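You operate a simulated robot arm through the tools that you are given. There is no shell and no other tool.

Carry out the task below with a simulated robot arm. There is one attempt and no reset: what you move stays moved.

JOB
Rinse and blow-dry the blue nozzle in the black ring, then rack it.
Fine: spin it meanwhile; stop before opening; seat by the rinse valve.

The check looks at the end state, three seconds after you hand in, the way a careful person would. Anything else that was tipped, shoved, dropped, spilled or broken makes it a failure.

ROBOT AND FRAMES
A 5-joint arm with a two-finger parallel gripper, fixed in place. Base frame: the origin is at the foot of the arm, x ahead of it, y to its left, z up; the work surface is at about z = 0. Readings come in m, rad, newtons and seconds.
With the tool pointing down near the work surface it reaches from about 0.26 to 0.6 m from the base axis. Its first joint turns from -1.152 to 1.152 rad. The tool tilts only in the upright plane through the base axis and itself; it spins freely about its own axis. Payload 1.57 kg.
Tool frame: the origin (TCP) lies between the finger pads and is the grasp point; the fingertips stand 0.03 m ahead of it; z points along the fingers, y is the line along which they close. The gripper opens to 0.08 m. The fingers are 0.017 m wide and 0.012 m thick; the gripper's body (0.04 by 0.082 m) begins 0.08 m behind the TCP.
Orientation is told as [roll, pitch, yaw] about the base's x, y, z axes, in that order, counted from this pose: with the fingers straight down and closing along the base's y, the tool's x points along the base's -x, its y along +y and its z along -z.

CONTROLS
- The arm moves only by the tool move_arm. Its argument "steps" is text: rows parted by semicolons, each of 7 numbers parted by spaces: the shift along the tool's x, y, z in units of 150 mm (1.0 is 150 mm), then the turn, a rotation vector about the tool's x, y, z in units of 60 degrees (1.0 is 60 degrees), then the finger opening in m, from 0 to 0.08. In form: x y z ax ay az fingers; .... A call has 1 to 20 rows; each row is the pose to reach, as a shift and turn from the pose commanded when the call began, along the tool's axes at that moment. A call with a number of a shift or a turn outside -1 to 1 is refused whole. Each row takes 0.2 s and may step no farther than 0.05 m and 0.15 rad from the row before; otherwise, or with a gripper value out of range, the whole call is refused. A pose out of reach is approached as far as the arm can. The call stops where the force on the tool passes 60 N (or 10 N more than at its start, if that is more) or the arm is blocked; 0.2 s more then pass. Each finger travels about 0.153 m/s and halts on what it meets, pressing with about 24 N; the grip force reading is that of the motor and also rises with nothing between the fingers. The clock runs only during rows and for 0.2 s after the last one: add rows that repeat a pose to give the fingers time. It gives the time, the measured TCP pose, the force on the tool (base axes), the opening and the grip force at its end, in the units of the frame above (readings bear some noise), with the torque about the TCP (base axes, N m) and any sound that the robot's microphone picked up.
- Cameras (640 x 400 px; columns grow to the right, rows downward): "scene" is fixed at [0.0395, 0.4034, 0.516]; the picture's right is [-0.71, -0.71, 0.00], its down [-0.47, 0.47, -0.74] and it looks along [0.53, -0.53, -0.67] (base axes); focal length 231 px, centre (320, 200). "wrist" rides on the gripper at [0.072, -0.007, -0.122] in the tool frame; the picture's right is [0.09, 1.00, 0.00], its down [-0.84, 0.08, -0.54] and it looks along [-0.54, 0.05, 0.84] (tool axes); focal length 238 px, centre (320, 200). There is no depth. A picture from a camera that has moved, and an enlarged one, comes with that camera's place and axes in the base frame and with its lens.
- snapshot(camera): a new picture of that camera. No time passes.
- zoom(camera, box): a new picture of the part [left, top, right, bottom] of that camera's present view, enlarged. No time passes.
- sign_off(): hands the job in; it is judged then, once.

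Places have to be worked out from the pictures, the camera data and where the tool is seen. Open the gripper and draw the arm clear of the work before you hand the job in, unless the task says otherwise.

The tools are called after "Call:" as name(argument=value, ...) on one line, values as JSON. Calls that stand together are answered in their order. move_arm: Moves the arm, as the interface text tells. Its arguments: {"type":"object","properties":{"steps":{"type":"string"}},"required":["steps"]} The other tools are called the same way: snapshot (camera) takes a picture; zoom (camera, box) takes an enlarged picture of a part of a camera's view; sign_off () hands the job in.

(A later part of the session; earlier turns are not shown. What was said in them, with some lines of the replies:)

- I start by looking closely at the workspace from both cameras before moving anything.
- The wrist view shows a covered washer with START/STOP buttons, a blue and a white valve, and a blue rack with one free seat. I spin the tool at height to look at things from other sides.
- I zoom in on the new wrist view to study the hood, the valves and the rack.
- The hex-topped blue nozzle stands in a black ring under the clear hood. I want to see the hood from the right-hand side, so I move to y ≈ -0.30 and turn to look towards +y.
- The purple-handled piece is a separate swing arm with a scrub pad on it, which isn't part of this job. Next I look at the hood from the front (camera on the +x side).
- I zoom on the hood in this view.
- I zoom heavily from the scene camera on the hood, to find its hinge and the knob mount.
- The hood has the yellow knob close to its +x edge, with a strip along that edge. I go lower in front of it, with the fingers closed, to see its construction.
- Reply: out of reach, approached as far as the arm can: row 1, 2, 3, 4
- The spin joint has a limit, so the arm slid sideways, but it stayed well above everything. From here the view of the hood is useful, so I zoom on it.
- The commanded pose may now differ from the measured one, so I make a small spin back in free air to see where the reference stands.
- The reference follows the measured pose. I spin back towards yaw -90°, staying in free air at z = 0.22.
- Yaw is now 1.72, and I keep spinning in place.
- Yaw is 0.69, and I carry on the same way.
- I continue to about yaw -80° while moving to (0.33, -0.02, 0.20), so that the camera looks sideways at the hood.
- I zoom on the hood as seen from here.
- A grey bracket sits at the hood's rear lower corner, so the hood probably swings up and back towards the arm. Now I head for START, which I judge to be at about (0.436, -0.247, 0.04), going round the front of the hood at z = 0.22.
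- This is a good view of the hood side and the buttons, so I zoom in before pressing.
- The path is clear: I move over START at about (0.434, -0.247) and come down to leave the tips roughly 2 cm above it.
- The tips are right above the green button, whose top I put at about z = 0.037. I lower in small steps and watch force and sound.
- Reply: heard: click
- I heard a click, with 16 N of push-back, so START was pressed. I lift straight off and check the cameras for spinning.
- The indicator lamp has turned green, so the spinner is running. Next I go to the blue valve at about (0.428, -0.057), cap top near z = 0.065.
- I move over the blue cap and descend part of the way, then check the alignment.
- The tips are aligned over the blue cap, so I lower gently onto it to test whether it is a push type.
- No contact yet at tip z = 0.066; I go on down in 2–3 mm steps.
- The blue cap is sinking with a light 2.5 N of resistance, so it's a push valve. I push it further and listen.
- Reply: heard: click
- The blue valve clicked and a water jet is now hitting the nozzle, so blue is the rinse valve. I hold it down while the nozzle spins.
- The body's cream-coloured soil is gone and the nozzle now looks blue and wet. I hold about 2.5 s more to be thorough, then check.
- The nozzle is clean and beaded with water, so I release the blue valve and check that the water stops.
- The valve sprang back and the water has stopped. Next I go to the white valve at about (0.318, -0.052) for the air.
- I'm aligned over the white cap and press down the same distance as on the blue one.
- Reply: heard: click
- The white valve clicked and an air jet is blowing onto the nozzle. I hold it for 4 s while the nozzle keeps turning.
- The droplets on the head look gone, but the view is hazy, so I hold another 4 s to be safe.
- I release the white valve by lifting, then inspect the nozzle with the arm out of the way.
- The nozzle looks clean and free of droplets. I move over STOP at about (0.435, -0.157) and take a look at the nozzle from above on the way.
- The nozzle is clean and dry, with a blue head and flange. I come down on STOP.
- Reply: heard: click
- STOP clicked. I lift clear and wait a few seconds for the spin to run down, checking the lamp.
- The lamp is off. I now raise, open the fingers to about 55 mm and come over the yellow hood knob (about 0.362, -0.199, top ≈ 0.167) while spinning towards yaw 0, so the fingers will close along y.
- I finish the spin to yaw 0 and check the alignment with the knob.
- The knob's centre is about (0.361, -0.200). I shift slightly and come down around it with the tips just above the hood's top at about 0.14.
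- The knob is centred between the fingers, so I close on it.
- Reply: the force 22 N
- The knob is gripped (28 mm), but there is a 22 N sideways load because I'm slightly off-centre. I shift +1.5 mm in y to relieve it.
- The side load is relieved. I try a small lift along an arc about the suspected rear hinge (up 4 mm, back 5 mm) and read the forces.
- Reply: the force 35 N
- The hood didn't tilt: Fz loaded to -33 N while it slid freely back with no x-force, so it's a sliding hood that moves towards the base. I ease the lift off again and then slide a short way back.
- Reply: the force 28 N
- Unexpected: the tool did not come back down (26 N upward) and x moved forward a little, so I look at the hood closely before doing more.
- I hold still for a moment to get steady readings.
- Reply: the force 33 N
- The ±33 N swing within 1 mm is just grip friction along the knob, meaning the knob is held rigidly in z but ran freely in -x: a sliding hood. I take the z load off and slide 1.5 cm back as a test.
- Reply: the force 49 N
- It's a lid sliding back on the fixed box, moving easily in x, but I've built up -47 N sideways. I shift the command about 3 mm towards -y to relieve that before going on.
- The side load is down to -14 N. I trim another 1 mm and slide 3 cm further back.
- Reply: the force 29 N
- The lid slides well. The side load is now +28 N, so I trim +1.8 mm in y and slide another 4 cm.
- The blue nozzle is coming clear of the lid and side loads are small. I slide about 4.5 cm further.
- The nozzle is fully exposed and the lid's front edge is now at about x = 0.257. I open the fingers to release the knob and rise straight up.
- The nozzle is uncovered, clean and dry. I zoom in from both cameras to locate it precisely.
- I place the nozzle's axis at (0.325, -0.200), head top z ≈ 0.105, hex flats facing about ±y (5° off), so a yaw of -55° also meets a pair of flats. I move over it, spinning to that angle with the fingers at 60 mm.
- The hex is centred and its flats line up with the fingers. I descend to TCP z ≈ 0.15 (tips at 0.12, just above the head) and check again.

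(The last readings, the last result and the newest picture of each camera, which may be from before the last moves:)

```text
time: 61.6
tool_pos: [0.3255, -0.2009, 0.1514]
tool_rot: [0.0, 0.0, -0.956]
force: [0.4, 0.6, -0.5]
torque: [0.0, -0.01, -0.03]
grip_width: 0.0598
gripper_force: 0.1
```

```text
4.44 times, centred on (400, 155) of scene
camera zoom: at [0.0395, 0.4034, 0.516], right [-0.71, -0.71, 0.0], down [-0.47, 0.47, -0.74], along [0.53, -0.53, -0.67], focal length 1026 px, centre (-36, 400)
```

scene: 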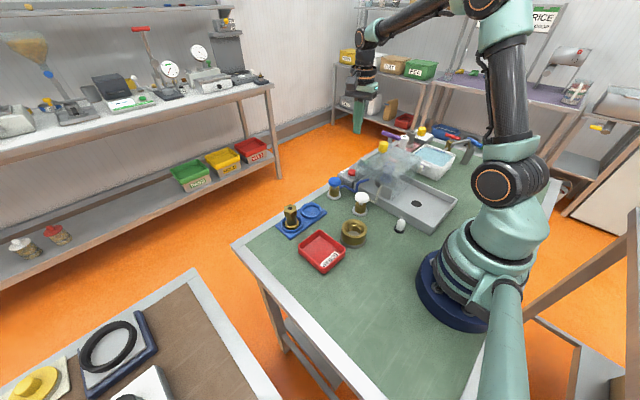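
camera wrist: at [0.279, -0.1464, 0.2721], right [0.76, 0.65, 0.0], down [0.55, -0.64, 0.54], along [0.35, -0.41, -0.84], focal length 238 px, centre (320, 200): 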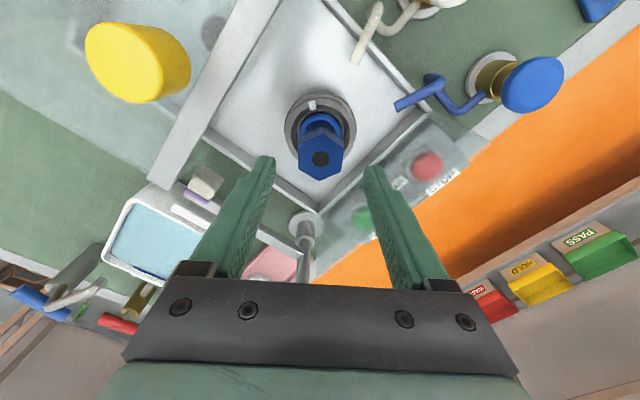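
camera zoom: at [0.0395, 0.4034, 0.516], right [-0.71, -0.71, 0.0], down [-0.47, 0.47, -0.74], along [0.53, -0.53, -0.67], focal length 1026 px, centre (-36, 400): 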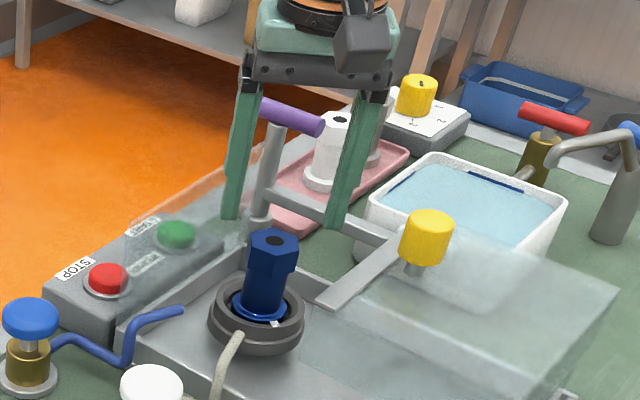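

Still centred. I come down to TCP z ≈ 0.092 so the pads straddle the hex head, with the tips above the ring.

Call:
move_arm(steps="0.01 0 0.13 0 0 0 0.06; 0.01 0 0.25 0 0 0 0.06; 0.01 0 0.33 0 0 0 0.06; 0.01 0 0.39 0 0 0 0.06")

Call:
zoom(camera="scene", box=[350, 110, 450, 200])

Call:
snapshot(camera="wrist")

```text
time: 62.6
tool_pos: [0.325, -0.1985, 0.0936]
tool_rot: [0.002, 0.001, -0.957]
force: [0.1, 0.3, 0.1]
torque: [-0.01, 0.0, 0.03]
grip_width: 0.0601
gripper_force: 0.1
```

```text
4.44 times, centred on (400, 155) of scene
camera zoom: at [0.0395, 0.4034, 0.516], right [-0.71, -0.71, 0.0], down [-0.47, 0.47, -0.74], along [0.53, -0.53, -0.67], focal length 1026 px, centre (-36, 400)
```

zoom: 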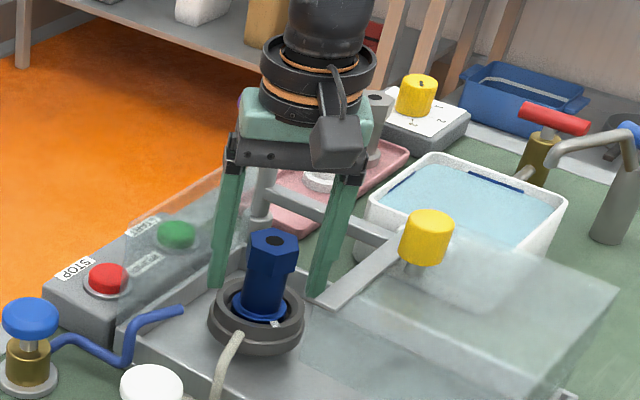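

```text
taken
camera wrist: at [0.2782, -0.1445, 0.2145], right [0.76, 0.65, 0.0], down [0.55, -0.64, 0.54], along [0.35, -0.41, -0.84], focal length 238 px, centre (320, 200)
```

wrist: 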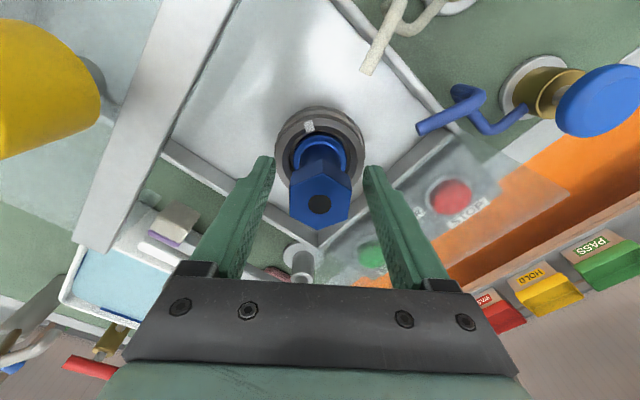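

The hex head is centred between the pads, so I close on it.

Call:
move_arm(steps="0 0 0 0 0 0 0.03; 0 0 0 0 0 0 0.0; 0 0 0 0 0 0 0.0; 0 0 0 0 0 0 0.0")

Call:
snapshot(camera="wrist")

Call:
zoom(camera="scene", box=[350, 110, 450, 200])

```text
time: 63.6
tool_pos: [0.3251, -0.1988, 0.0929]
tool_rot: [-0.001, 0.0, -0.958]
force: [0.2, 0.2, 0.2]
torque: [0.01, 0.0, 0.03]
grip_width: 0.0335
gripper_force: 23.7
```

```text
taken
camera wrist: at [0.2782, -0.1446, 0.2146], right [0.76, 0.65, 0.0], down [0.55, -0.64, 0.54], along [0.35, -0.41, -0.84], focal length 238 px, centre (320, 200)
```

wrist: 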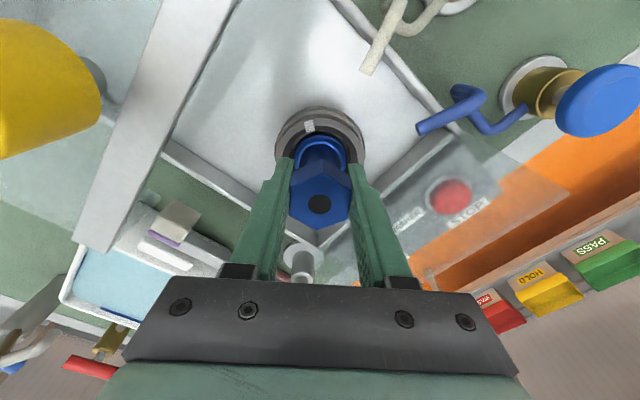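

```text
4.44 times, centred on (400, 155) of scene
camera zoom: at [0.0395, 0.4034, 0.516], right [-0.71, -0.71, 0.0], down [-0.47, 0.47, -0.74], along [0.53, -0.53, -0.67], focal length 1026 px, centre (-36, 400)
```

zoom: 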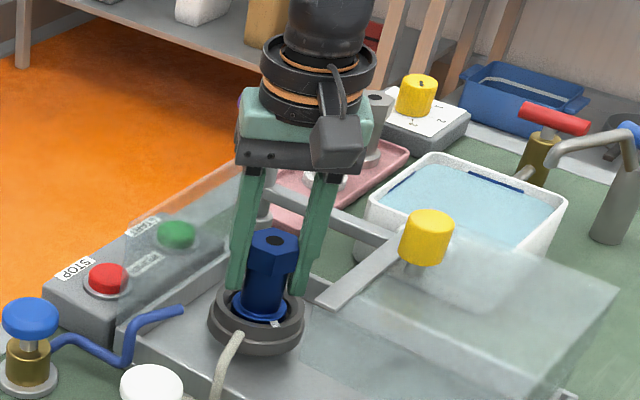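

The head is gripped at 33.5 mm with no side load. I lift slowly by 1 cm and read the force.

Call:
move_arm(steps="0 0 -0.02 0 0 0 0.0; 0 0 -0.04 0 0 0 0.0; 0 0 -0.067 0 0 0 0.0")

Call:
zoom(camera="scene", box=[350, 110, 450, 200])

```text
time: 64.4
tool_pos: [0.3255, -0.1992, 0.1039]
tool_rot: [-0.001, 0.0, -0.957]
force: [0.1, 0.3, -1.2]
torque: [-0.03, -0.01, 0.02]
grip_width: 0.0333
gripper_force: 24.3
```

```text
4.44 times, centred on (400, 155) of scene
camera zoom: at [0.0395, 0.4034, 0.516], right [-0.71, -0.71, 0.0], down [-0.47, 0.47, -0.74], along [0.53, -0.53, -0.67], focal length 1026 px, centre (-36, 400)
```

zoom: 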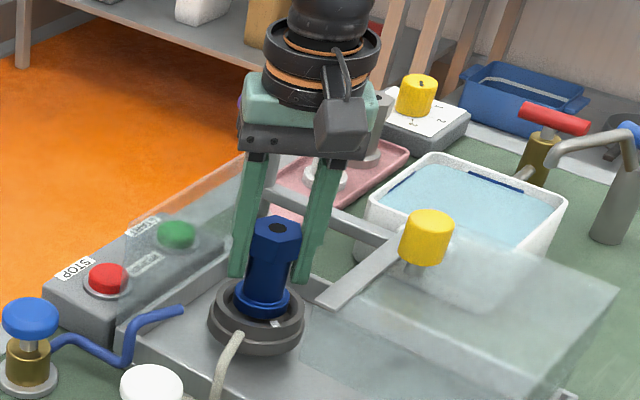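

It comes out freely (about 1 N of weight). I lift another 14 cm straight up and look at the nozzle.

Call:
move_arm(steps="0 0 -0.15 0 0 0 0.0; 0 0 -0.35 0 0 0 0.0; 0 0 -0.55 0 0 0 0.0; 0 0 -0.75 0 0 0 0.0; 0 0 -0.95 0 0 0 0.0")

Call:
snapshot(camera="wrist")

Call:
zoom(camera="scene", box=[340, 60, 460, 200])

```text
time: 65.6
tool_pos: [0.3246, -0.1989, 0.2458]
tool_rot: [0.0, -0.001, -0.956]
force: [0.3, -0.5, 0.3]
torque: [-0.01, -0.02, 0.0]
grip_width: 0.0003
gripper_force: 21.5
```

```text
taken
camera wrist: at [0.2789, -0.1443, 0.3671], right [0.76, 0.65, 0.0], down [0.55, -0.64, 0.54], along [0.35, -0.41, -0.84], focal length 238 px, centre (320, 200)
```

wrist: 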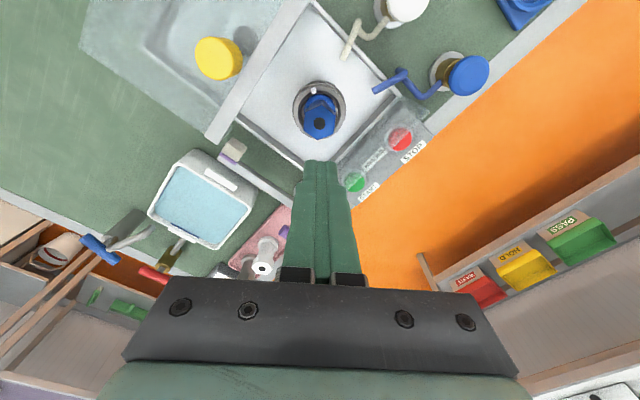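

```text
2.86 times, centred on (400, 130) of scene
camera zoom: at [0.0395, 0.4034, 0.516], right [-0.71, -0.71, 0.0], down [-0.47, 0.47, -0.74], along [0.53, -0.53, -0.67], focal length 660 px, centre (91, 400)
```

zoom: 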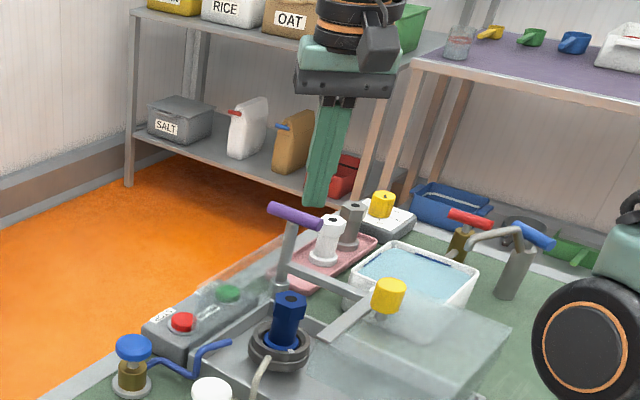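

The nozzle slipped out during the lift and dropped back into the ring. I check closely whether it is seated upright and undamaged.

Call:
zoom(camera="scene", box=[370, 145, 430, 195])

Call:
zoom(camera="wrist", box=[260, 60, 380, 160])

Call:
snapshot(camera="scene")

```text
8.00 times, centred on (400, 170) of scene
camera zoom: at [0.0395, 0.4034, 0.516], right [-0.71, -0.71, 0.0], down [-0.47, 0.47, -0.74], along [0.53, -0.53, -0.67], focal length 1847 px, centre (-320, 440)
```

zoom: 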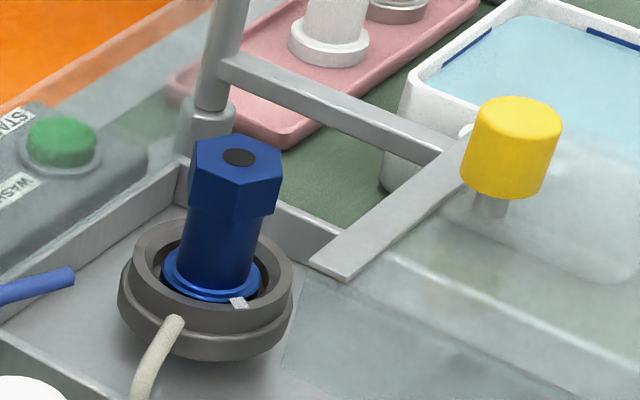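

```text
4.00 times, centred on (320, 110) of wrist
camera zoom: at [0.2789, -0.1443, 0.3671], right [0.76, 0.65, 0.0], down [0.55, -0.64, 0.54], along [0.35, -0.41, -0.84], focal length 953 px, centre (320, 560)
```

zoom: 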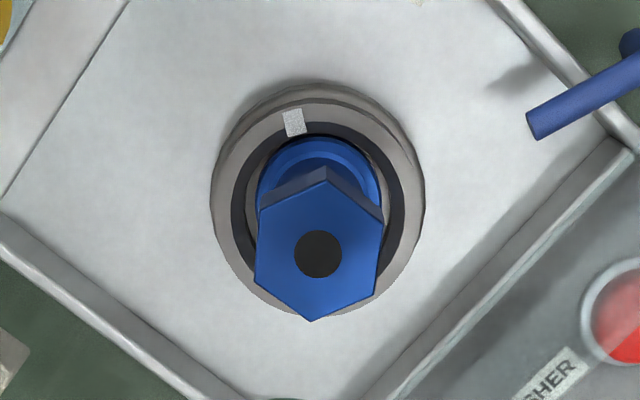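

```text
taken
```

scene: 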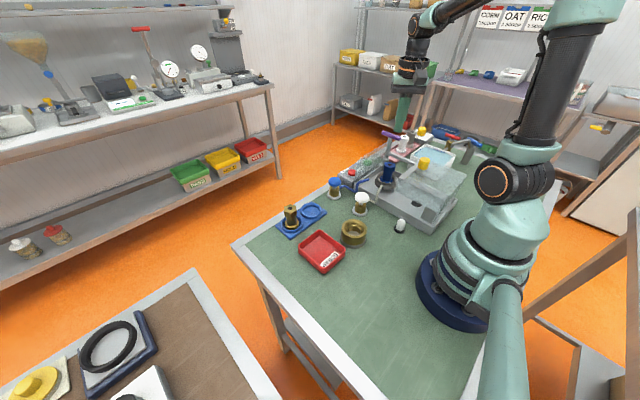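

It landed upright and seated, rotated only a few degrees, so nothing is lost. I'll retry with a slower lift: open to 60 mm and descend to just above the head.

Call:
move_arm(steps="0 0 0 0 0 0 0.04; 0 0 0 0 0 0 0.06; 0 0 0.25 0 0 0 0.06; 0 0 0.5 0 0 0 0.06; 0 0 0.7 0 0 0 0.06")

Call:
snapshot(camera="wrist")

Call:
zoom(camera="wrist", box=[250, 80, 390, 200])

```text
time: 66.8
tool_pos: [0.3241, -0.1998, 0.14]
tool_rot: [0.0, 0.001, -0.957]
force: [-0.5, -0.7, 0.7]
torque: [-0.03, -0.02, 0.0]
grip_width: 0.0602
gripper_force: 0.0
```

```text
taken
camera wrist: at [0.2787, -0.1451, 0.2615], right [0.76, 0.65, 0.0], down [0.55, -0.64, 0.54], along [0.35, -0.41, -0.84], focal length 238 px, centre (320, 200)
```

wrist: 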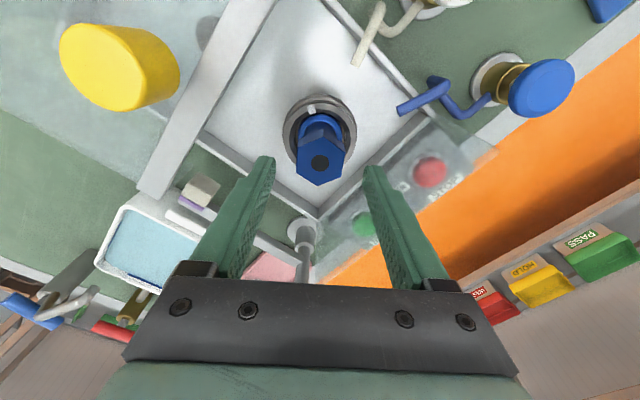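

```text
3.33 times, centred on (320, 140) of wrist
camera zoom: at [0.2787, -0.1451, 0.2615], right [0.76, 0.65, 0.0], down [0.55, -0.64, 0.54], along [0.35, -0.41, -0.84], focal length 794 px, centre (320, 400)
```

zoom: 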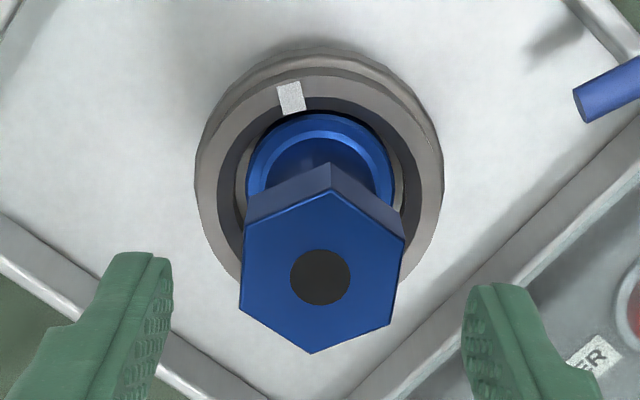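

The hex is again aligned and centred. I descend a bit deeper than before, to TCP z ≈ 0.088, and close.

Call:
move_arm(steps="0.013 0.003 0.15 0 0 0 0.06; 0.013 0.003 0.27 0 0 0 0.06; 0.013 0.003 0.345 0 0 0 0.06; 0.013 0.003 0.345 0 0 0 0.03; 0.013 0.003 0.345 0 0 0 0.0; 0.013 0.003 0.345 0 0 0 0.0; 0.013 0.003 0.345 0 0 0 0.0")

Call:
zoom(camera="wrist", box=[220, 80, 420, 260])

Call:
zoom(camera="scene", box=[360, 130, 440, 200])

```text
time: 68.4
tool_pos: [0.3233, -0.1973, 0.0889]
tool_rot: [0.0, -0.002, -0.957]
force: [-0.3, -1.0, 0.6]
torque: [-0.01, 0.02, -0.03]
grip_width: 0.0334
gripper_force: 23.9
```

```text
2.22 times, centred on (320, 170) of wrist
camera zoom: at [0.2776, -0.1427, 0.2106], right [0.76, 0.65, 0.0], down [0.55, -0.64, 0.54], along [0.35, -0.41, -0.84], focal length 530 px, centre (320, 267)
```

zoom: 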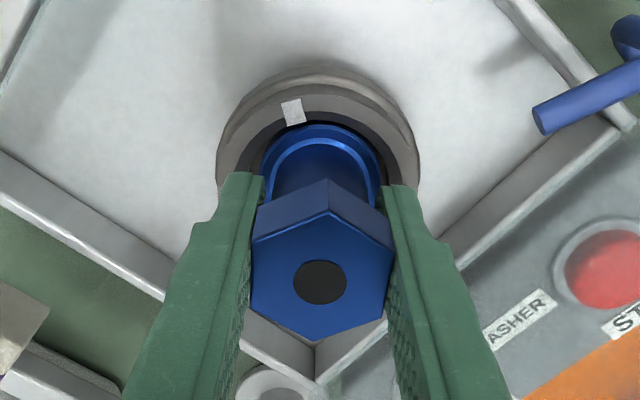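

```text
5.71 times, centred on (400, 165) of scene
camera zoom: at [0.0395, 0.4034, 0.516], right [-0.71, -0.71, 0.0], down [-0.47, 0.47, -0.74], along [0.53, -0.53, -0.67], focal length 1319 px, centre (-137, 400)
```

zoom: 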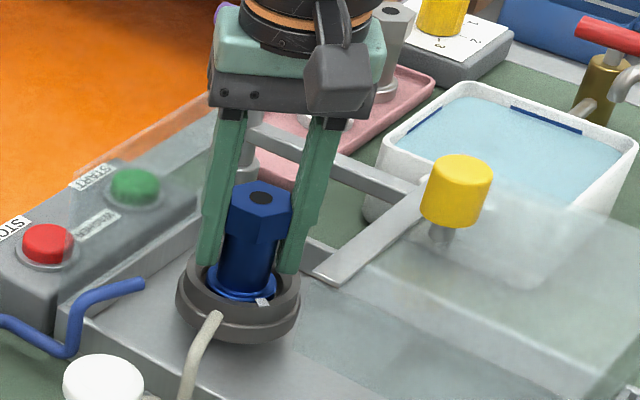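

It is gripped flat on (33.4 mm). I lift slowly by 15 mm at 3 mm per row and check the load.

Call:
move_arm(steps="0 0 -0.015 0 0 0 0.0; 0 0 -0.03 0 0 0 0.0; 0 0 -0.05 0 0 0 0.0; 0 0 -0.07 0 0 0 0.0; 0 0 -0.09 0 0 0 0.0; 0 0 -0.1 0 0 0 0.0")

Call:
zoom(camera="scene", box=[360, 130, 440, 200])

Call:
zoom(camera="wrist", box=[220, 80, 420, 260])

```text
time: 69.8
tool_pos: [0.3246, -0.1981, 0.1044]
tool_rot: [0.0, 0.0, -0.954]
force: [-0.2, 0.4, -2.2]
torque: [-0.03, 0.0, -0.03]
grip_width: 0.0337
gripper_force: 23.8
```

```text
5.71 times, centred on (400, 165) of scene
camera zoom: at [0.0395, 0.4034, 0.516], right [-0.71, -0.71, 0.0], down [-0.47, 0.47, -0.74], along [0.53, -0.53, -0.67], focal length 1319 px, centre (-137, 400)
```

zoom: 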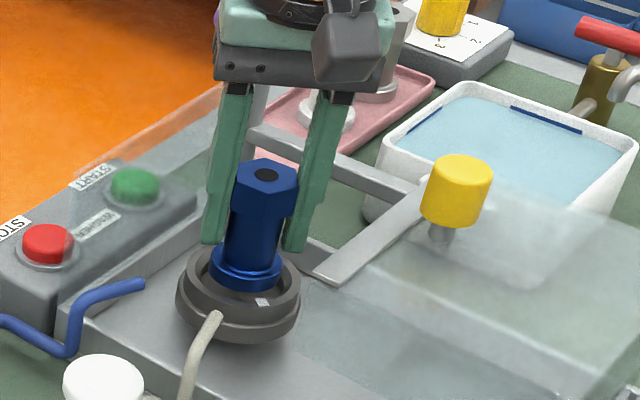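

```text
2.22 times, centred on (320, 170) of wrist
camera zoom: at [0.2776, -0.1429, 0.2255], right [0.76, 0.65, 0.0], down [0.55, -0.64, 0.54], along [0.35, -0.41, -0.84], focal length 530 px, centre (320, 267)
```

zoom: 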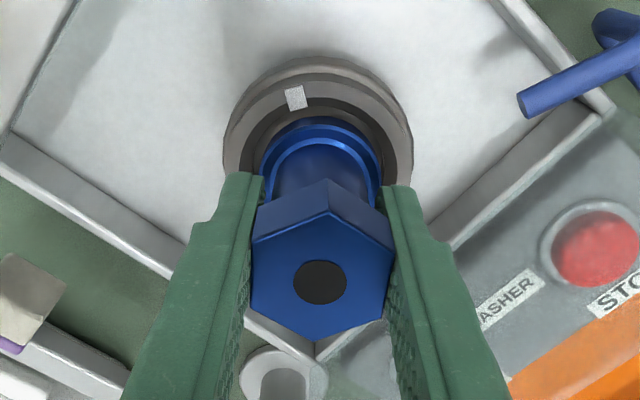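

It is rising with the gripper, unslipped, at about 2 N. I continue slowly for another 25 mm.

Call:
move_arm(steps="0 0 -0.02 0 0 0 0.0; 0 0 -0.04 0 0 0 0.0; 0 0 -0.06 0 0 0 0.0; 0 0 -0.08 0 0 0 0.0; 0 0 -0.1 0 0 0 0.0; 0 0 -0.12 0 0 0 0.0; 0 0 -0.14 0 0 0 0.0; 0 0 -0.16 0 0 0 0.0")

Call:
zoom(camera="scene", box=[360, 110, 440, 200])

Call:
zoom(camera="wrist", box=[220, 80, 420, 260])

```text
time: 71.6
tool_pos: [0.324, -0.1977, 0.1279]
tool_rot: [-0.001, 0.0, -0.955]
force: [1.0, -0.6, -2.1]
torque: [-0.03, -0.01, -0.01]
grip_width: 0.0335
gripper_force: 23.9
```

```text
4.44 times, centred on (400, 155) of scene
camera zoom: at [0.0395, 0.4034, 0.516], right [-0.71, -0.71, 0.0], down [-0.47, 0.47, -0.74], along [0.53, -0.53, -0.67], focal length 1026 px, centre (-36, 400)
```

zoom: 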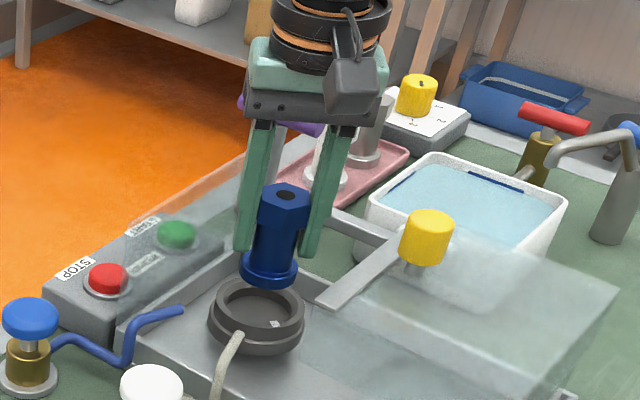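

```text
2.22 times, centred on (320, 170) of wrist
camera zoom: at [0.2775, -0.143, 0.2494], right [0.76, 0.65, 0.0], down [0.55, -0.64, 0.54], along [0.35, -0.41, -0.84], focal length 530 px, centre (320, 267)
```

zoom: 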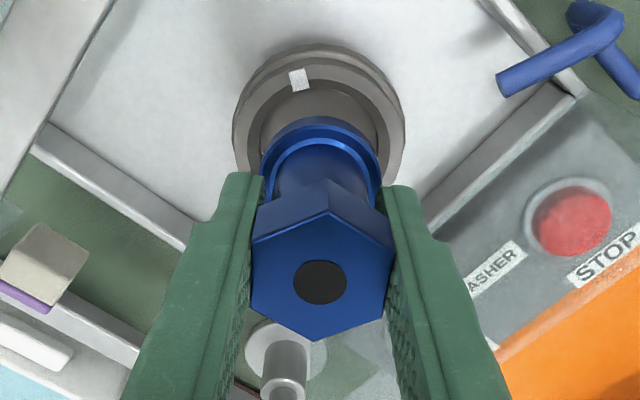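

The nozzle is clear of the ring and held firmly. I keep rising slowly to TCP z ≈ 0.20.

Call:
move_arm(steps="0 0 -0.04 0 0 0 0.0; 0 0 -0.08 0 0 0 0.0; 0 0 -0.12 0 0 0 0.0; 0 0 -0.16 0 0 0 0.0; 0 0 -0.20 0 0 0 0.0; 0 0 -0.24 0 0 0 0.0; 0 0 -0.28 0 0 0 0.0; 0 0 -0.32 0 0 0 0.0; 0 0 -0.36 0 0 0 0.0; 0 0 -0.40 0 0 0 0.0; 0 0 -0.44 0 0 0 0.0; 0 0 -0.48 0 0 0 0.0")

Call:
zoom(camera="wrist", box=[220, 80, 420, 260])

```text
time: 74.2
tool_pos: [0.3234, -0.1982, 0.2018]
tool_rot: [0.001, -0.002, -0.956]
force: [-0.7, -0.2, -1.0]
torque: [0.02, 0.01, 0.03]
grip_width: 0.0336
gripper_force: 24.0
```

```text
2.22 times, centred on (320, 170) of wrist
camera zoom: at [0.2779, -0.143, 0.3219], right [0.76, 0.65, 0.0], down [0.55, -0.64, 0.54], along [0.35, -0.41, -0.84], focal length 530 px, centre (320, 267)
```

zoom: 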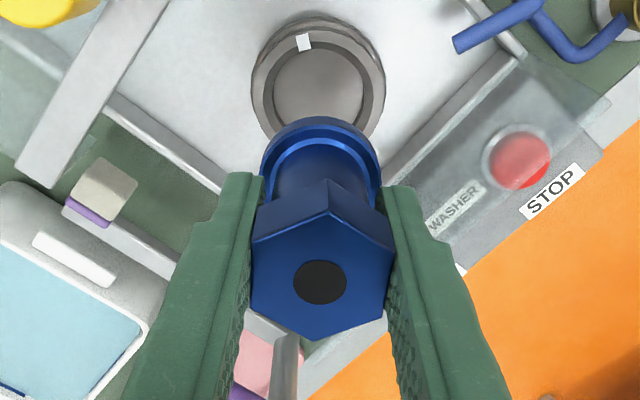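

Held firmly at z = 0.20. I carry it towards the blue rack's free seat (about 0.418, 0.062) in gentle steps, turning towards yaw -90° on the way so the fingers will open along x, away from the brass nozzle.

Call:
move_arm(steps="0.053 0.076 0 0 0 0.029 0.0; 0.105 0.152 0 0 0 0.058 0.0; 0.158 0.228 0 0 0 0.087 0.0; 0.211 0.304 0 0 0 0.116 0.0; 0.264 0.38 0 0 0 0.145 0.0; 0.316 0.456 0 0 0 0.174 0.0; 0.369 0.532 0 0 0 0.203 0.0; 0.422 0.608 0 0 0 0.232 0.0; 0.474 0.684 0 0 0 0.261 0.0; 0.527 0.76 0 0 0 0.29 0.0")

Call:
snapshot(camera="wrist")

```text
time: 76.4
tool_pos: [0.3716, -0.0673, 0.2003]
tool_rot: [0.0, 0.001, -1.262]
force: [-0.3, -0.4, -1.2]
torque: [-0.02, 0.03, -0.01]
grip_width: 0.0332
gripper_force: 24.3
```

```text
taken
camera wrist: at [0.3438, -0.0009, 0.321], right [0.92, 0.39, 0.0], down [0.33, -0.77, 0.54], along [0.21, -0.5, -0.84], focal length 238 px, centre (320, 200)
```

wrist: 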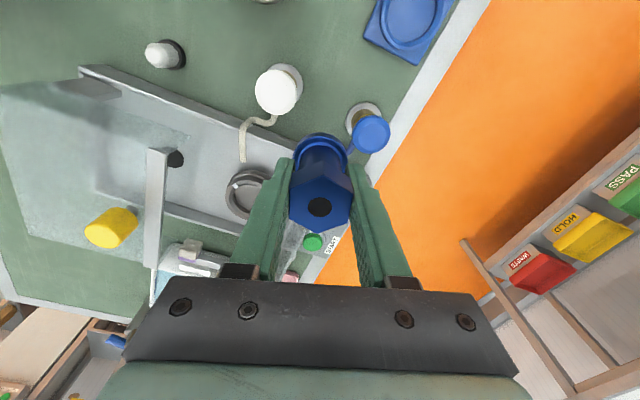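

I complete the carry to above the free seat.

Call:
move_arm(steps="0.073 0.056 0 0 0 0.03 0.0; 0.146 0.112 0 0 0 0.059 0.0; 0.218 0.169 0 0 0 0.089 0.0; 0.291 0.225 0 0 0 0.118 0.0; 0.364 0.281 0 0 0 0.148 0.0; 0.437 0.337 0 0 0 0.178 0.0; 0.51 0.393 0 0 0 0.207 0.0; 0.582 0.45 0 0 0 0.237 0.0; 0.655 0.506 0 0 0 0.266 0.0; 0.728 0.562 0 0 0 0.296 0.0")

Call:
snapshot(camera="wrist")

Call:
zoom(camera="wrist", box=[220, 0, 420, 180])

Call:
zoom(camera="scene", box=[240, 110, 380, 260])

```text
time: 78.6
tool_pos: [0.4189, 0.0624, 0.2005]
tool_rot: [-0.001, 0.001, -1.572]
force: [-0.2, -0.4, -1.5]
torque: [-0.02, -0.02, -0.01]
grip_width: 0.0337
gripper_force: 24.0
```

```text
taken
camera wrist: at [0.4127, 0.1337, 0.3213], right [1.0, 0.09, 0.0], down [0.08, -0.84, 0.54], along [0.05, -0.54, -0.84], focal length 238 px, centre (320, 200)
```

wrist: 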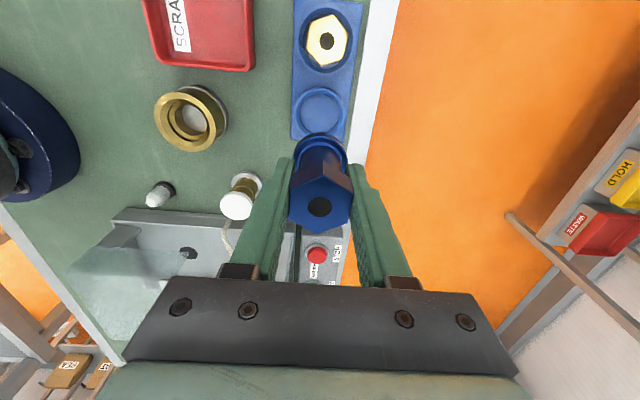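

```text
2.22 times, centred on (320, 90) of wrist
camera zoom: at [0.4127, 0.1337, 0.3213], right [1.0, 0.09, 0.0], down [0.08, -0.84, 0.54], along [0.05, -0.54, -0.84], focal length 530 px, centre (320, 444)
```

zoom: 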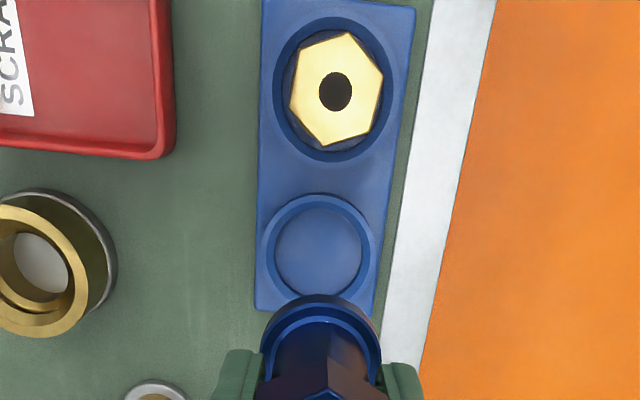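

```text
2.67 times, centred on (310, 185) of scene
camera zoom: at [0.0395, 0.4034, 0.516], right [-0.71, -0.71, 0.0], down [-0.47, 0.47, -0.74], along [0.53, -0.53, -0.67], focal length 616 px, centre (347, 240)
```

zoom: 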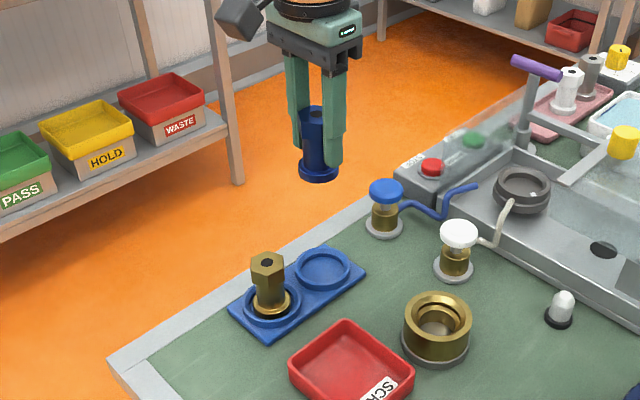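

Nozzle at about (0.419, 0.062) and seat centre at about (0.4185, 0.0635): nearly aligned. I trim by 1 mm and descend to TCP z ≈ 0.10.

Call:
move_arm(steps="0.008 -0.005 0.07 0 0 0 0.0; 0.008 -0.005 0.14 0 0 0 0.0; 0.008 -0.005 0.21 0 0 0 0.0; 0.008 -0.005 0.28 0 0 0 0.0; 0.008 -0.005 0.35 0 0 0 0.0; 0.008 -0.005 0.42 0 0 0 0.0; 0.008 -0.005 0.49 0 0 0 0.0; 0.008 -0.005 0.56 0 0 0 0.0; 0.008 -0.005 0.63 0 0 0 0.0; 0.008 -0.005 0.67 0 0 0 0.0")

Call:
snapshot(camera="wrist")

Call:
zoom(camera="scene", box=[260, 150, 360, 250])

Call:
zoom(camera="wrist", box=[240, 30, 400, 180])

```text
time: 80.8
tool_pos: [0.4175, 0.0649, 0.1003]
tool_rot: [-0.001, 0.002, -1.57]
force: [-0.8, 0.6, -1.8]
torque: [0.0, 0.03, 0.01]
grip_width: 0.0335
gripper_force: 24.3
```

```text
taken
camera wrist: at [0.4115, 0.1351, 0.2208], right [1.0, 0.09, 0.0], down [0.08, -0.84, 0.54], along [0.05, -0.54, -0.84], focal length 238 px, centre (320, 200)
```

wrist: 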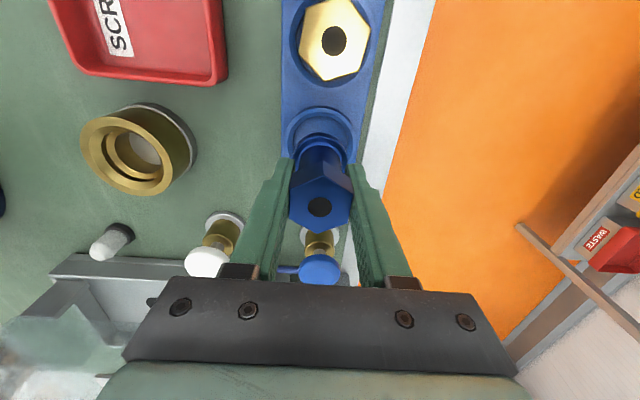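

```text
4.00 times, centred on (310, 200) of scene
camera zoom: at [0.0395, 0.4034, 0.516], right [-0.71, -0.71, 0.0], down [-0.47, 0.47, -0.74], along [0.53, -0.53, -0.67], focal length 923 px, centre (360, 200)
```

zoom: 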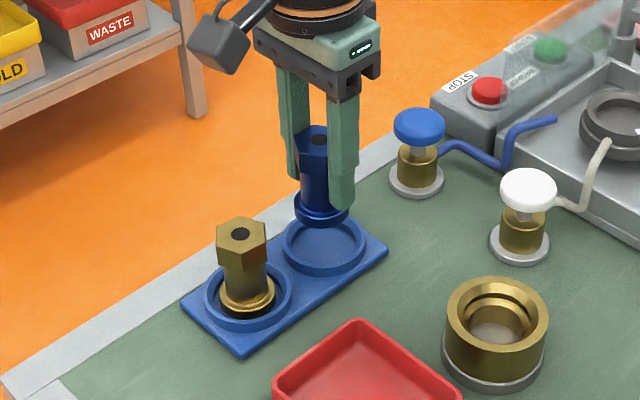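

```text
2.67 times, centred on (320, 105) of wrist
camera zoom: at [0.4115, 0.1351, 0.2208], right [1.0, 0.09, 0.0], down [0.08, -0.84, 0.54], along [0.05, -0.54, -0.84], focal length 636 px, centre (320, 453)
```

zoom: 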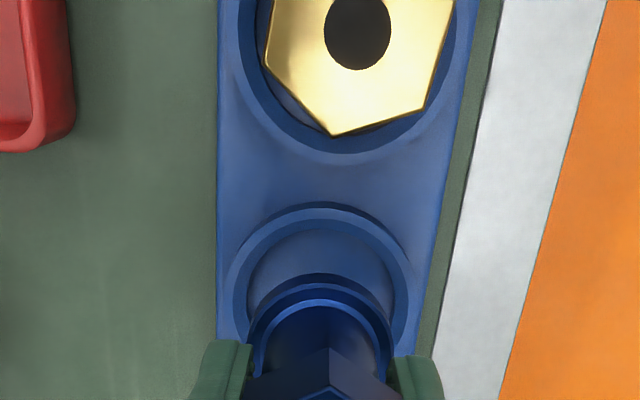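

Aligned over the free seat from both cameras. I lower to TCP z ≈ 0.068, then go in finer steps.

Call:
move_arm(steps="0 0 0.035 0 0 0 0.0; 0 0 0.07 0 0 0 0.0; 0 0 0.105 0 0 0 0.0; 0 0 0.14 0 0 0 0.0; 0 0 0.175 0 0 0 0.0; 0 0 0.2 0 0 0 0.0; 0 0 0.215 0 0 0 0.0")

Call:
zoom(camera="scene", box=[270, 160, 350, 240])

```text
time: 82.4
tool_pos: [0.4171, 0.0627, 0.0674]
tool_rot: [0.0, 0.0, -1.571]
force: [-0.5, 0.9, -1.9]
torque: [0.01, 0.02, 0.03]
grip_width: 0.0336
gripper_force: 24.1
```

```text
5.00 times, centred on (310, 200) of scene
camera zoom: at [0.0395, 0.4034, 0.516], right [-0.71, -0.71, 0.0], down [-0.47, 0.47, -0.74], along [0.53, -0.53, -0.67], focal length 1154 px, centre (370, 200)
```

zoom: 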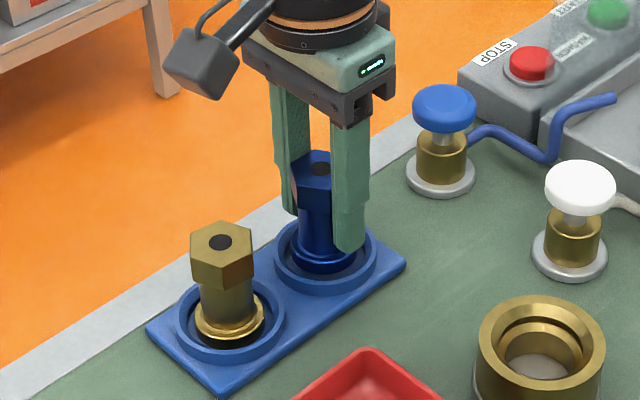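

The flange is entering the seat centred. I continue in 1.5 mm steps until contact.

Call:
move_arm(steps="0 0 0.01 0 0 0 0.0; 0 0 0.02 0 0 0 0.0; 0 0 0.03 0 0 0 0.0; 0 0 0.04 0 0 0 0.0")

```text
time: 83.4
tool_pos: [0.4174, 0.0634, 0.061]
tool_rot: [0.001, 0.0, -1.571]
force: [0.0, 0.5, -1.2]
torque: [-0.02, 0.02, 0.0]
grip_width: 0.0335
gripper_force: 23.3
```

No contact yet at 0.061; I keep lowering in 1 mm steps.

Call:
move_arm(steps="0 0 0.008 0 0 0 0.0; 0 0 0.016 0 0 0 0.0; 0 0 0.024 0 0 0 0.0")

Call:
zoom(camera="scene", box=[270, 160, 350, 240])

```text
time: 84.2
tool_pos: [0.4173, 0.0645, 0.0592]
tool_rot: [-0.001, 0.001, -1.571]
force: [-7.6, -0.4, 18.0]
torque: [0.05, 0.16, 0.0]
grip_width: 0.0336
gripper_force: 24.1
```

```text
5.00 times, centred on (310, 200) of scene
camera zoom: at [0.0394, 0.4034, 0.516], right [-0.71, -0.71, 0.0], down [-0.47, 0.47, -0.74], along [0.53, -0.53, -0.67], focal length 1154 px, centre (370, 200)
```

zoom: 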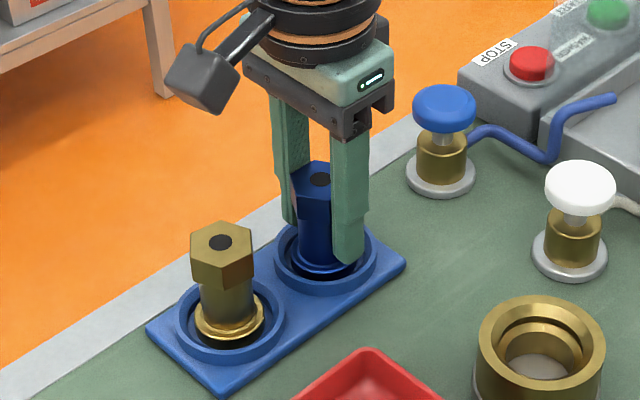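

The nozzle is bottomed in the seat (18 N). I back off about 1 mm to unload it, then open just a little, so the fingers let go without sweeping the rim.

Call:
move_arm(steps="0 0 -0.008 0 0 0 0.0; 0 0 -0.01 0 0 0 0.0; 0 0 -0.01 0 0 0 0.038; 0 0 -0.01 0 0 0 0.042; 0 0 -0.01 0 0 0 0.042")

Call:
zoom(camera="scene", box=[270, 160, 350, 240])

Call:
snapshot(camera="wrist")

```text
time: 85.4
tool_pos: [0.4177, 0.0634, 0.0595]
tool_rot: [-0.001, 0.001, -1.571]
force: [0.3, -0.9, -1.0]
torque: [0.0, 0.01, 0.03]
grip_width: 0.0421
gripper_force: 0.0
```

```text
5.00 times, centred on (310, 200) of scene
camera zoom: at [0.0395, 0.4034, 0.516], right [-0.71, -0.71, 0.0], down [-0.47, 0.47, -0.74], along [0.53, -0.53, -0.67], focal length 1154 px, centre (370, 200)
```

zoom: 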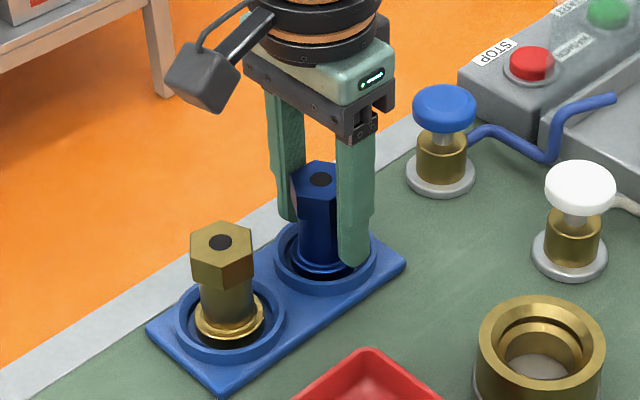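

```text
taken
camera wrist: at [0.4113, 0.1351, 0.1806], right [1.0, 0.09, 0.0], down [0.08, -0.84, 0.54], along [0.05, -0.54, -0.84], focal length 238 px, centre (320, 200)
```

wrist: 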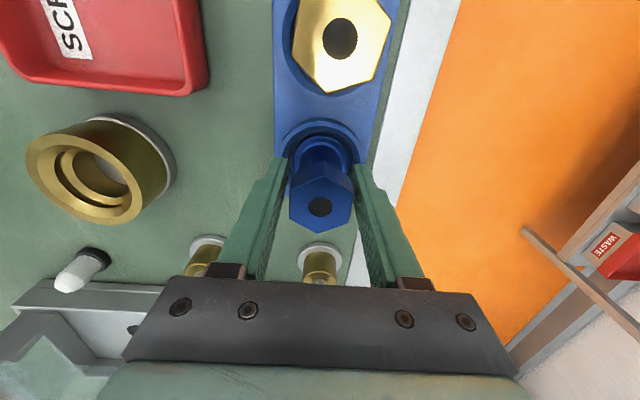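

The nozzle stands freely in the seat. I raise a little, open wider, then lift clear.

Call:
move_arm(steps="0 0 -0.03 0 0 0 0.044; 0 0 -0.06 0 0 0 0.05; 0 0 -0.1 0 0 0 0.06; 0 0 -0.2 0 0 0 0.06; 0 0 -0.4 0 0 0 0.06; 0 0 -0.65 0 0 0 0.06; 0 0 -0.9 0 0 0 0.06")

Call:
snapshot(camera="wrist")

Call:
zoom(camera="scene", box=[270, 160, 350, 240])

Call:
zoom(camera="wrist", box=[250, 0, 400, 140])

```text
time: 87.0
tool_pos: [0.4182, 0.0638, 0.1943]
tool_rot: [-0.001, 0.0, -1.572]
force: [-0.6, -0.1, -0.1]
torque: [0.01, 0.03, -0.03]
grip_width: 0.0601
gripper_force: 0.2
```

```text
taken
camera wrist: at [0.4117, 0.1347, 0.3158], right [1.0, 0.09, 0.0], down [0.08, -0.84, 0.54], along [0.05, -0.54, -0.84], focal length 238 px, centre (320, 200)
```

wrist: 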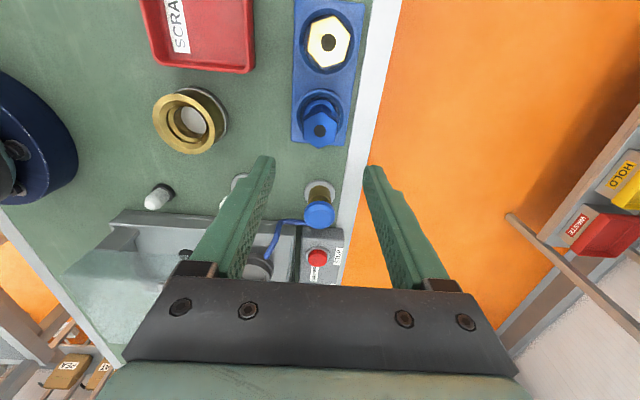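

```text
5.00 times, centred on (310, 200) of scene
camera zoom: at [0.0395, 0.4034, 0.516], right [-0.71, -0.71, 0.0], down [-0.47, 0.47, -0.74], along [0.53, -0.53, -0.67], focal length 1154 px, centre (370, 200)
```

zoom: 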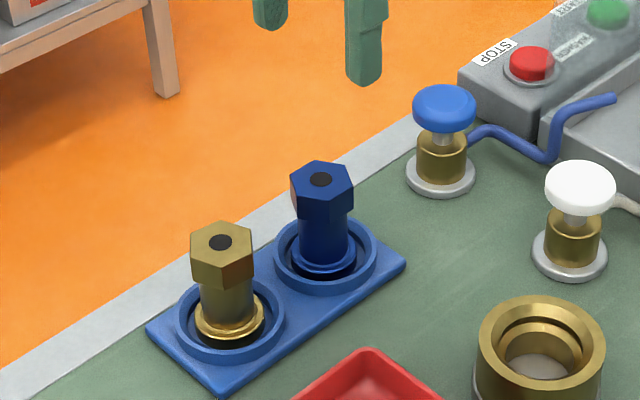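

```text
2.86 times, centred on (325, 70) of wrist
camera zoom: at [0.4117, 0.1347, 0.3158], right [1.0, 0.09, 0.0], down [0.08, -0.84, 0.54], along [0.05, -0.54, -0.84], focal length 681 px, centre (306, 571)
```

zoom: 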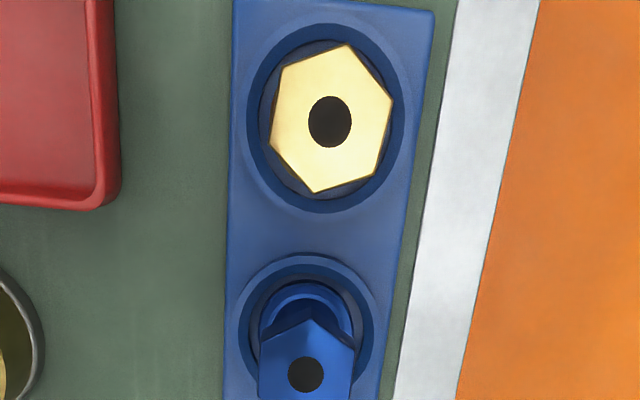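

The blue nozzle sits upright in its seat just like the brass one beside it. I draw the arm up and clear and make a final check of the whole scene.

Call:
move_arm(steps="0 0 -0.25 0 0 0 0.06; 0 0 -0.5 0 0 0 0.06; 0 0 -0.75 0 0 0 0.06; -0.2 -0.1 -0.8 0 0 0 0.06; -0.45 -0.2 -0.8 0 0 0 0.06; -0.7 -0.3 -0.8 0 0 0 0.06; -0.7 -0.3 -0.8 0 0 0 0.06")

Call:
snapshot(camera="scene")

Call:
snapshot(camera="wrist")

Call:
zoom(camera="scene", box=[290, 185, 340, 235])

Call:
zoom(camera="scene", box=[320, 110, 500, 240])

```text
time: 88.6
tool_pos: [0.3722, -0.0417, 0.3132]
tool_rot: [0.001, 0.0, -1.572]
force: [-0.4, 0.6, 1.2]
torque: [0.0, 0.01, -0.03]
grip_width: 0.0598
gripper_force: 0.0
```

```text
taken
```

scene: 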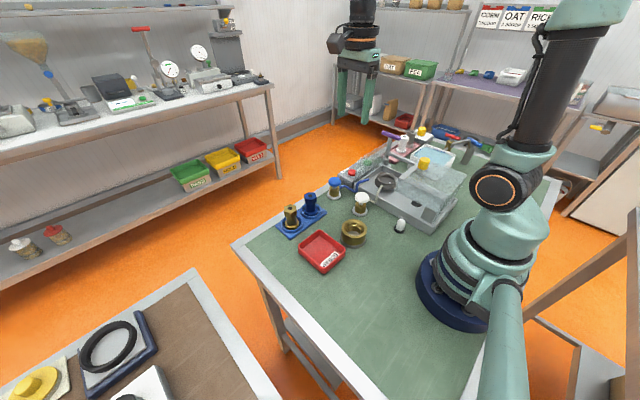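

```text
taken
camera wrist: at [0.366, 0.0292, 0.4356], right [1.0, 0.09, 0.0], down [0.08, -0.84, 0.54], along [0.05, -0.54, -0.84], focal length 238 px, centre (320, 200)
```

wrist: 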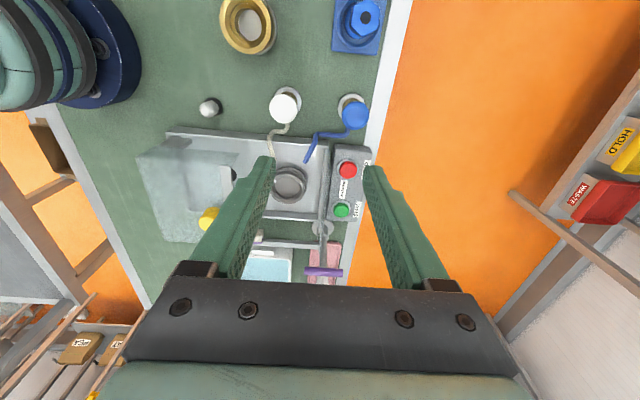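

```text
8.00 times, centred on (315, 210) of scene
camera zoom: at [0.0395, 0.4034, 0.516], right [-0.71, -0.71, 0.0], down [-0.47, 0.47, -0.74], along [0.53, -0.53, -0.67], focal length 1847 px, centre (360, 120)
```

zoom: 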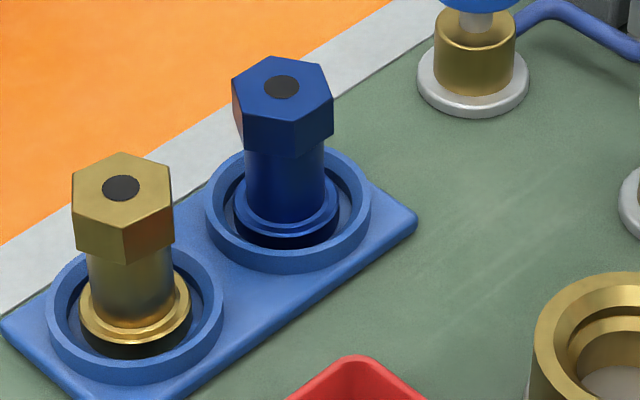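

```text
3.08 times, centred on (410, 175) of scene
camera zoom: at [0.0395, 0.4034, 0.516], right [-0.71, -0.71, 0.0], down [-0.47, 0.47, -0.74], along [0.53, -0.53, -0.67], focal length 710 px, centre (43, 277)
```

zoom: 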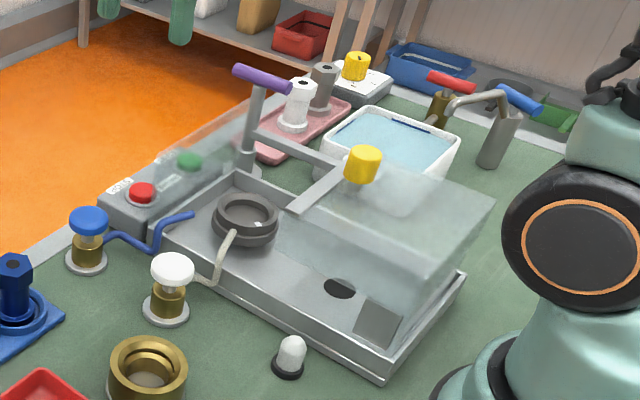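

The blue nozzle is clean, dry and upright in the free seat next to the blue rinse valve. Both valves are released, the lamp is off, nothing else has moved, and the arm is clear with its gripper open. I hand the job in.

Call:
sign_off()

```text
The job is handed in.
```

The blue nozzle is rinsed, blow-dried and standing upright in the free seat of the blue rack, next to the rinse valve.

- **Wash:** I pressed START and the lamp went green. I held the blue rinse valve for about 6 seconds, until the soil was gone. I then held the white air valve for about 8 seconds, until no droplets were visible.
- **Stop and open:** I pressed STOP, saw the lamp go out and waited before opening. The hood turned out to slide rather than swing up, so I slid it back towards the arm.
- **One slip:** On the first lift the nozzle slipped out of the gripper and dropped back into the black ring. It landed upright with no visible damage, and a slower second lift held it.
- **Final state:** Both valves sprang back, and in the last pictures nothing else had moved. I left the hood slid open, because the job didn't ask for it to be closed. The gripper is open and the arm is clear.
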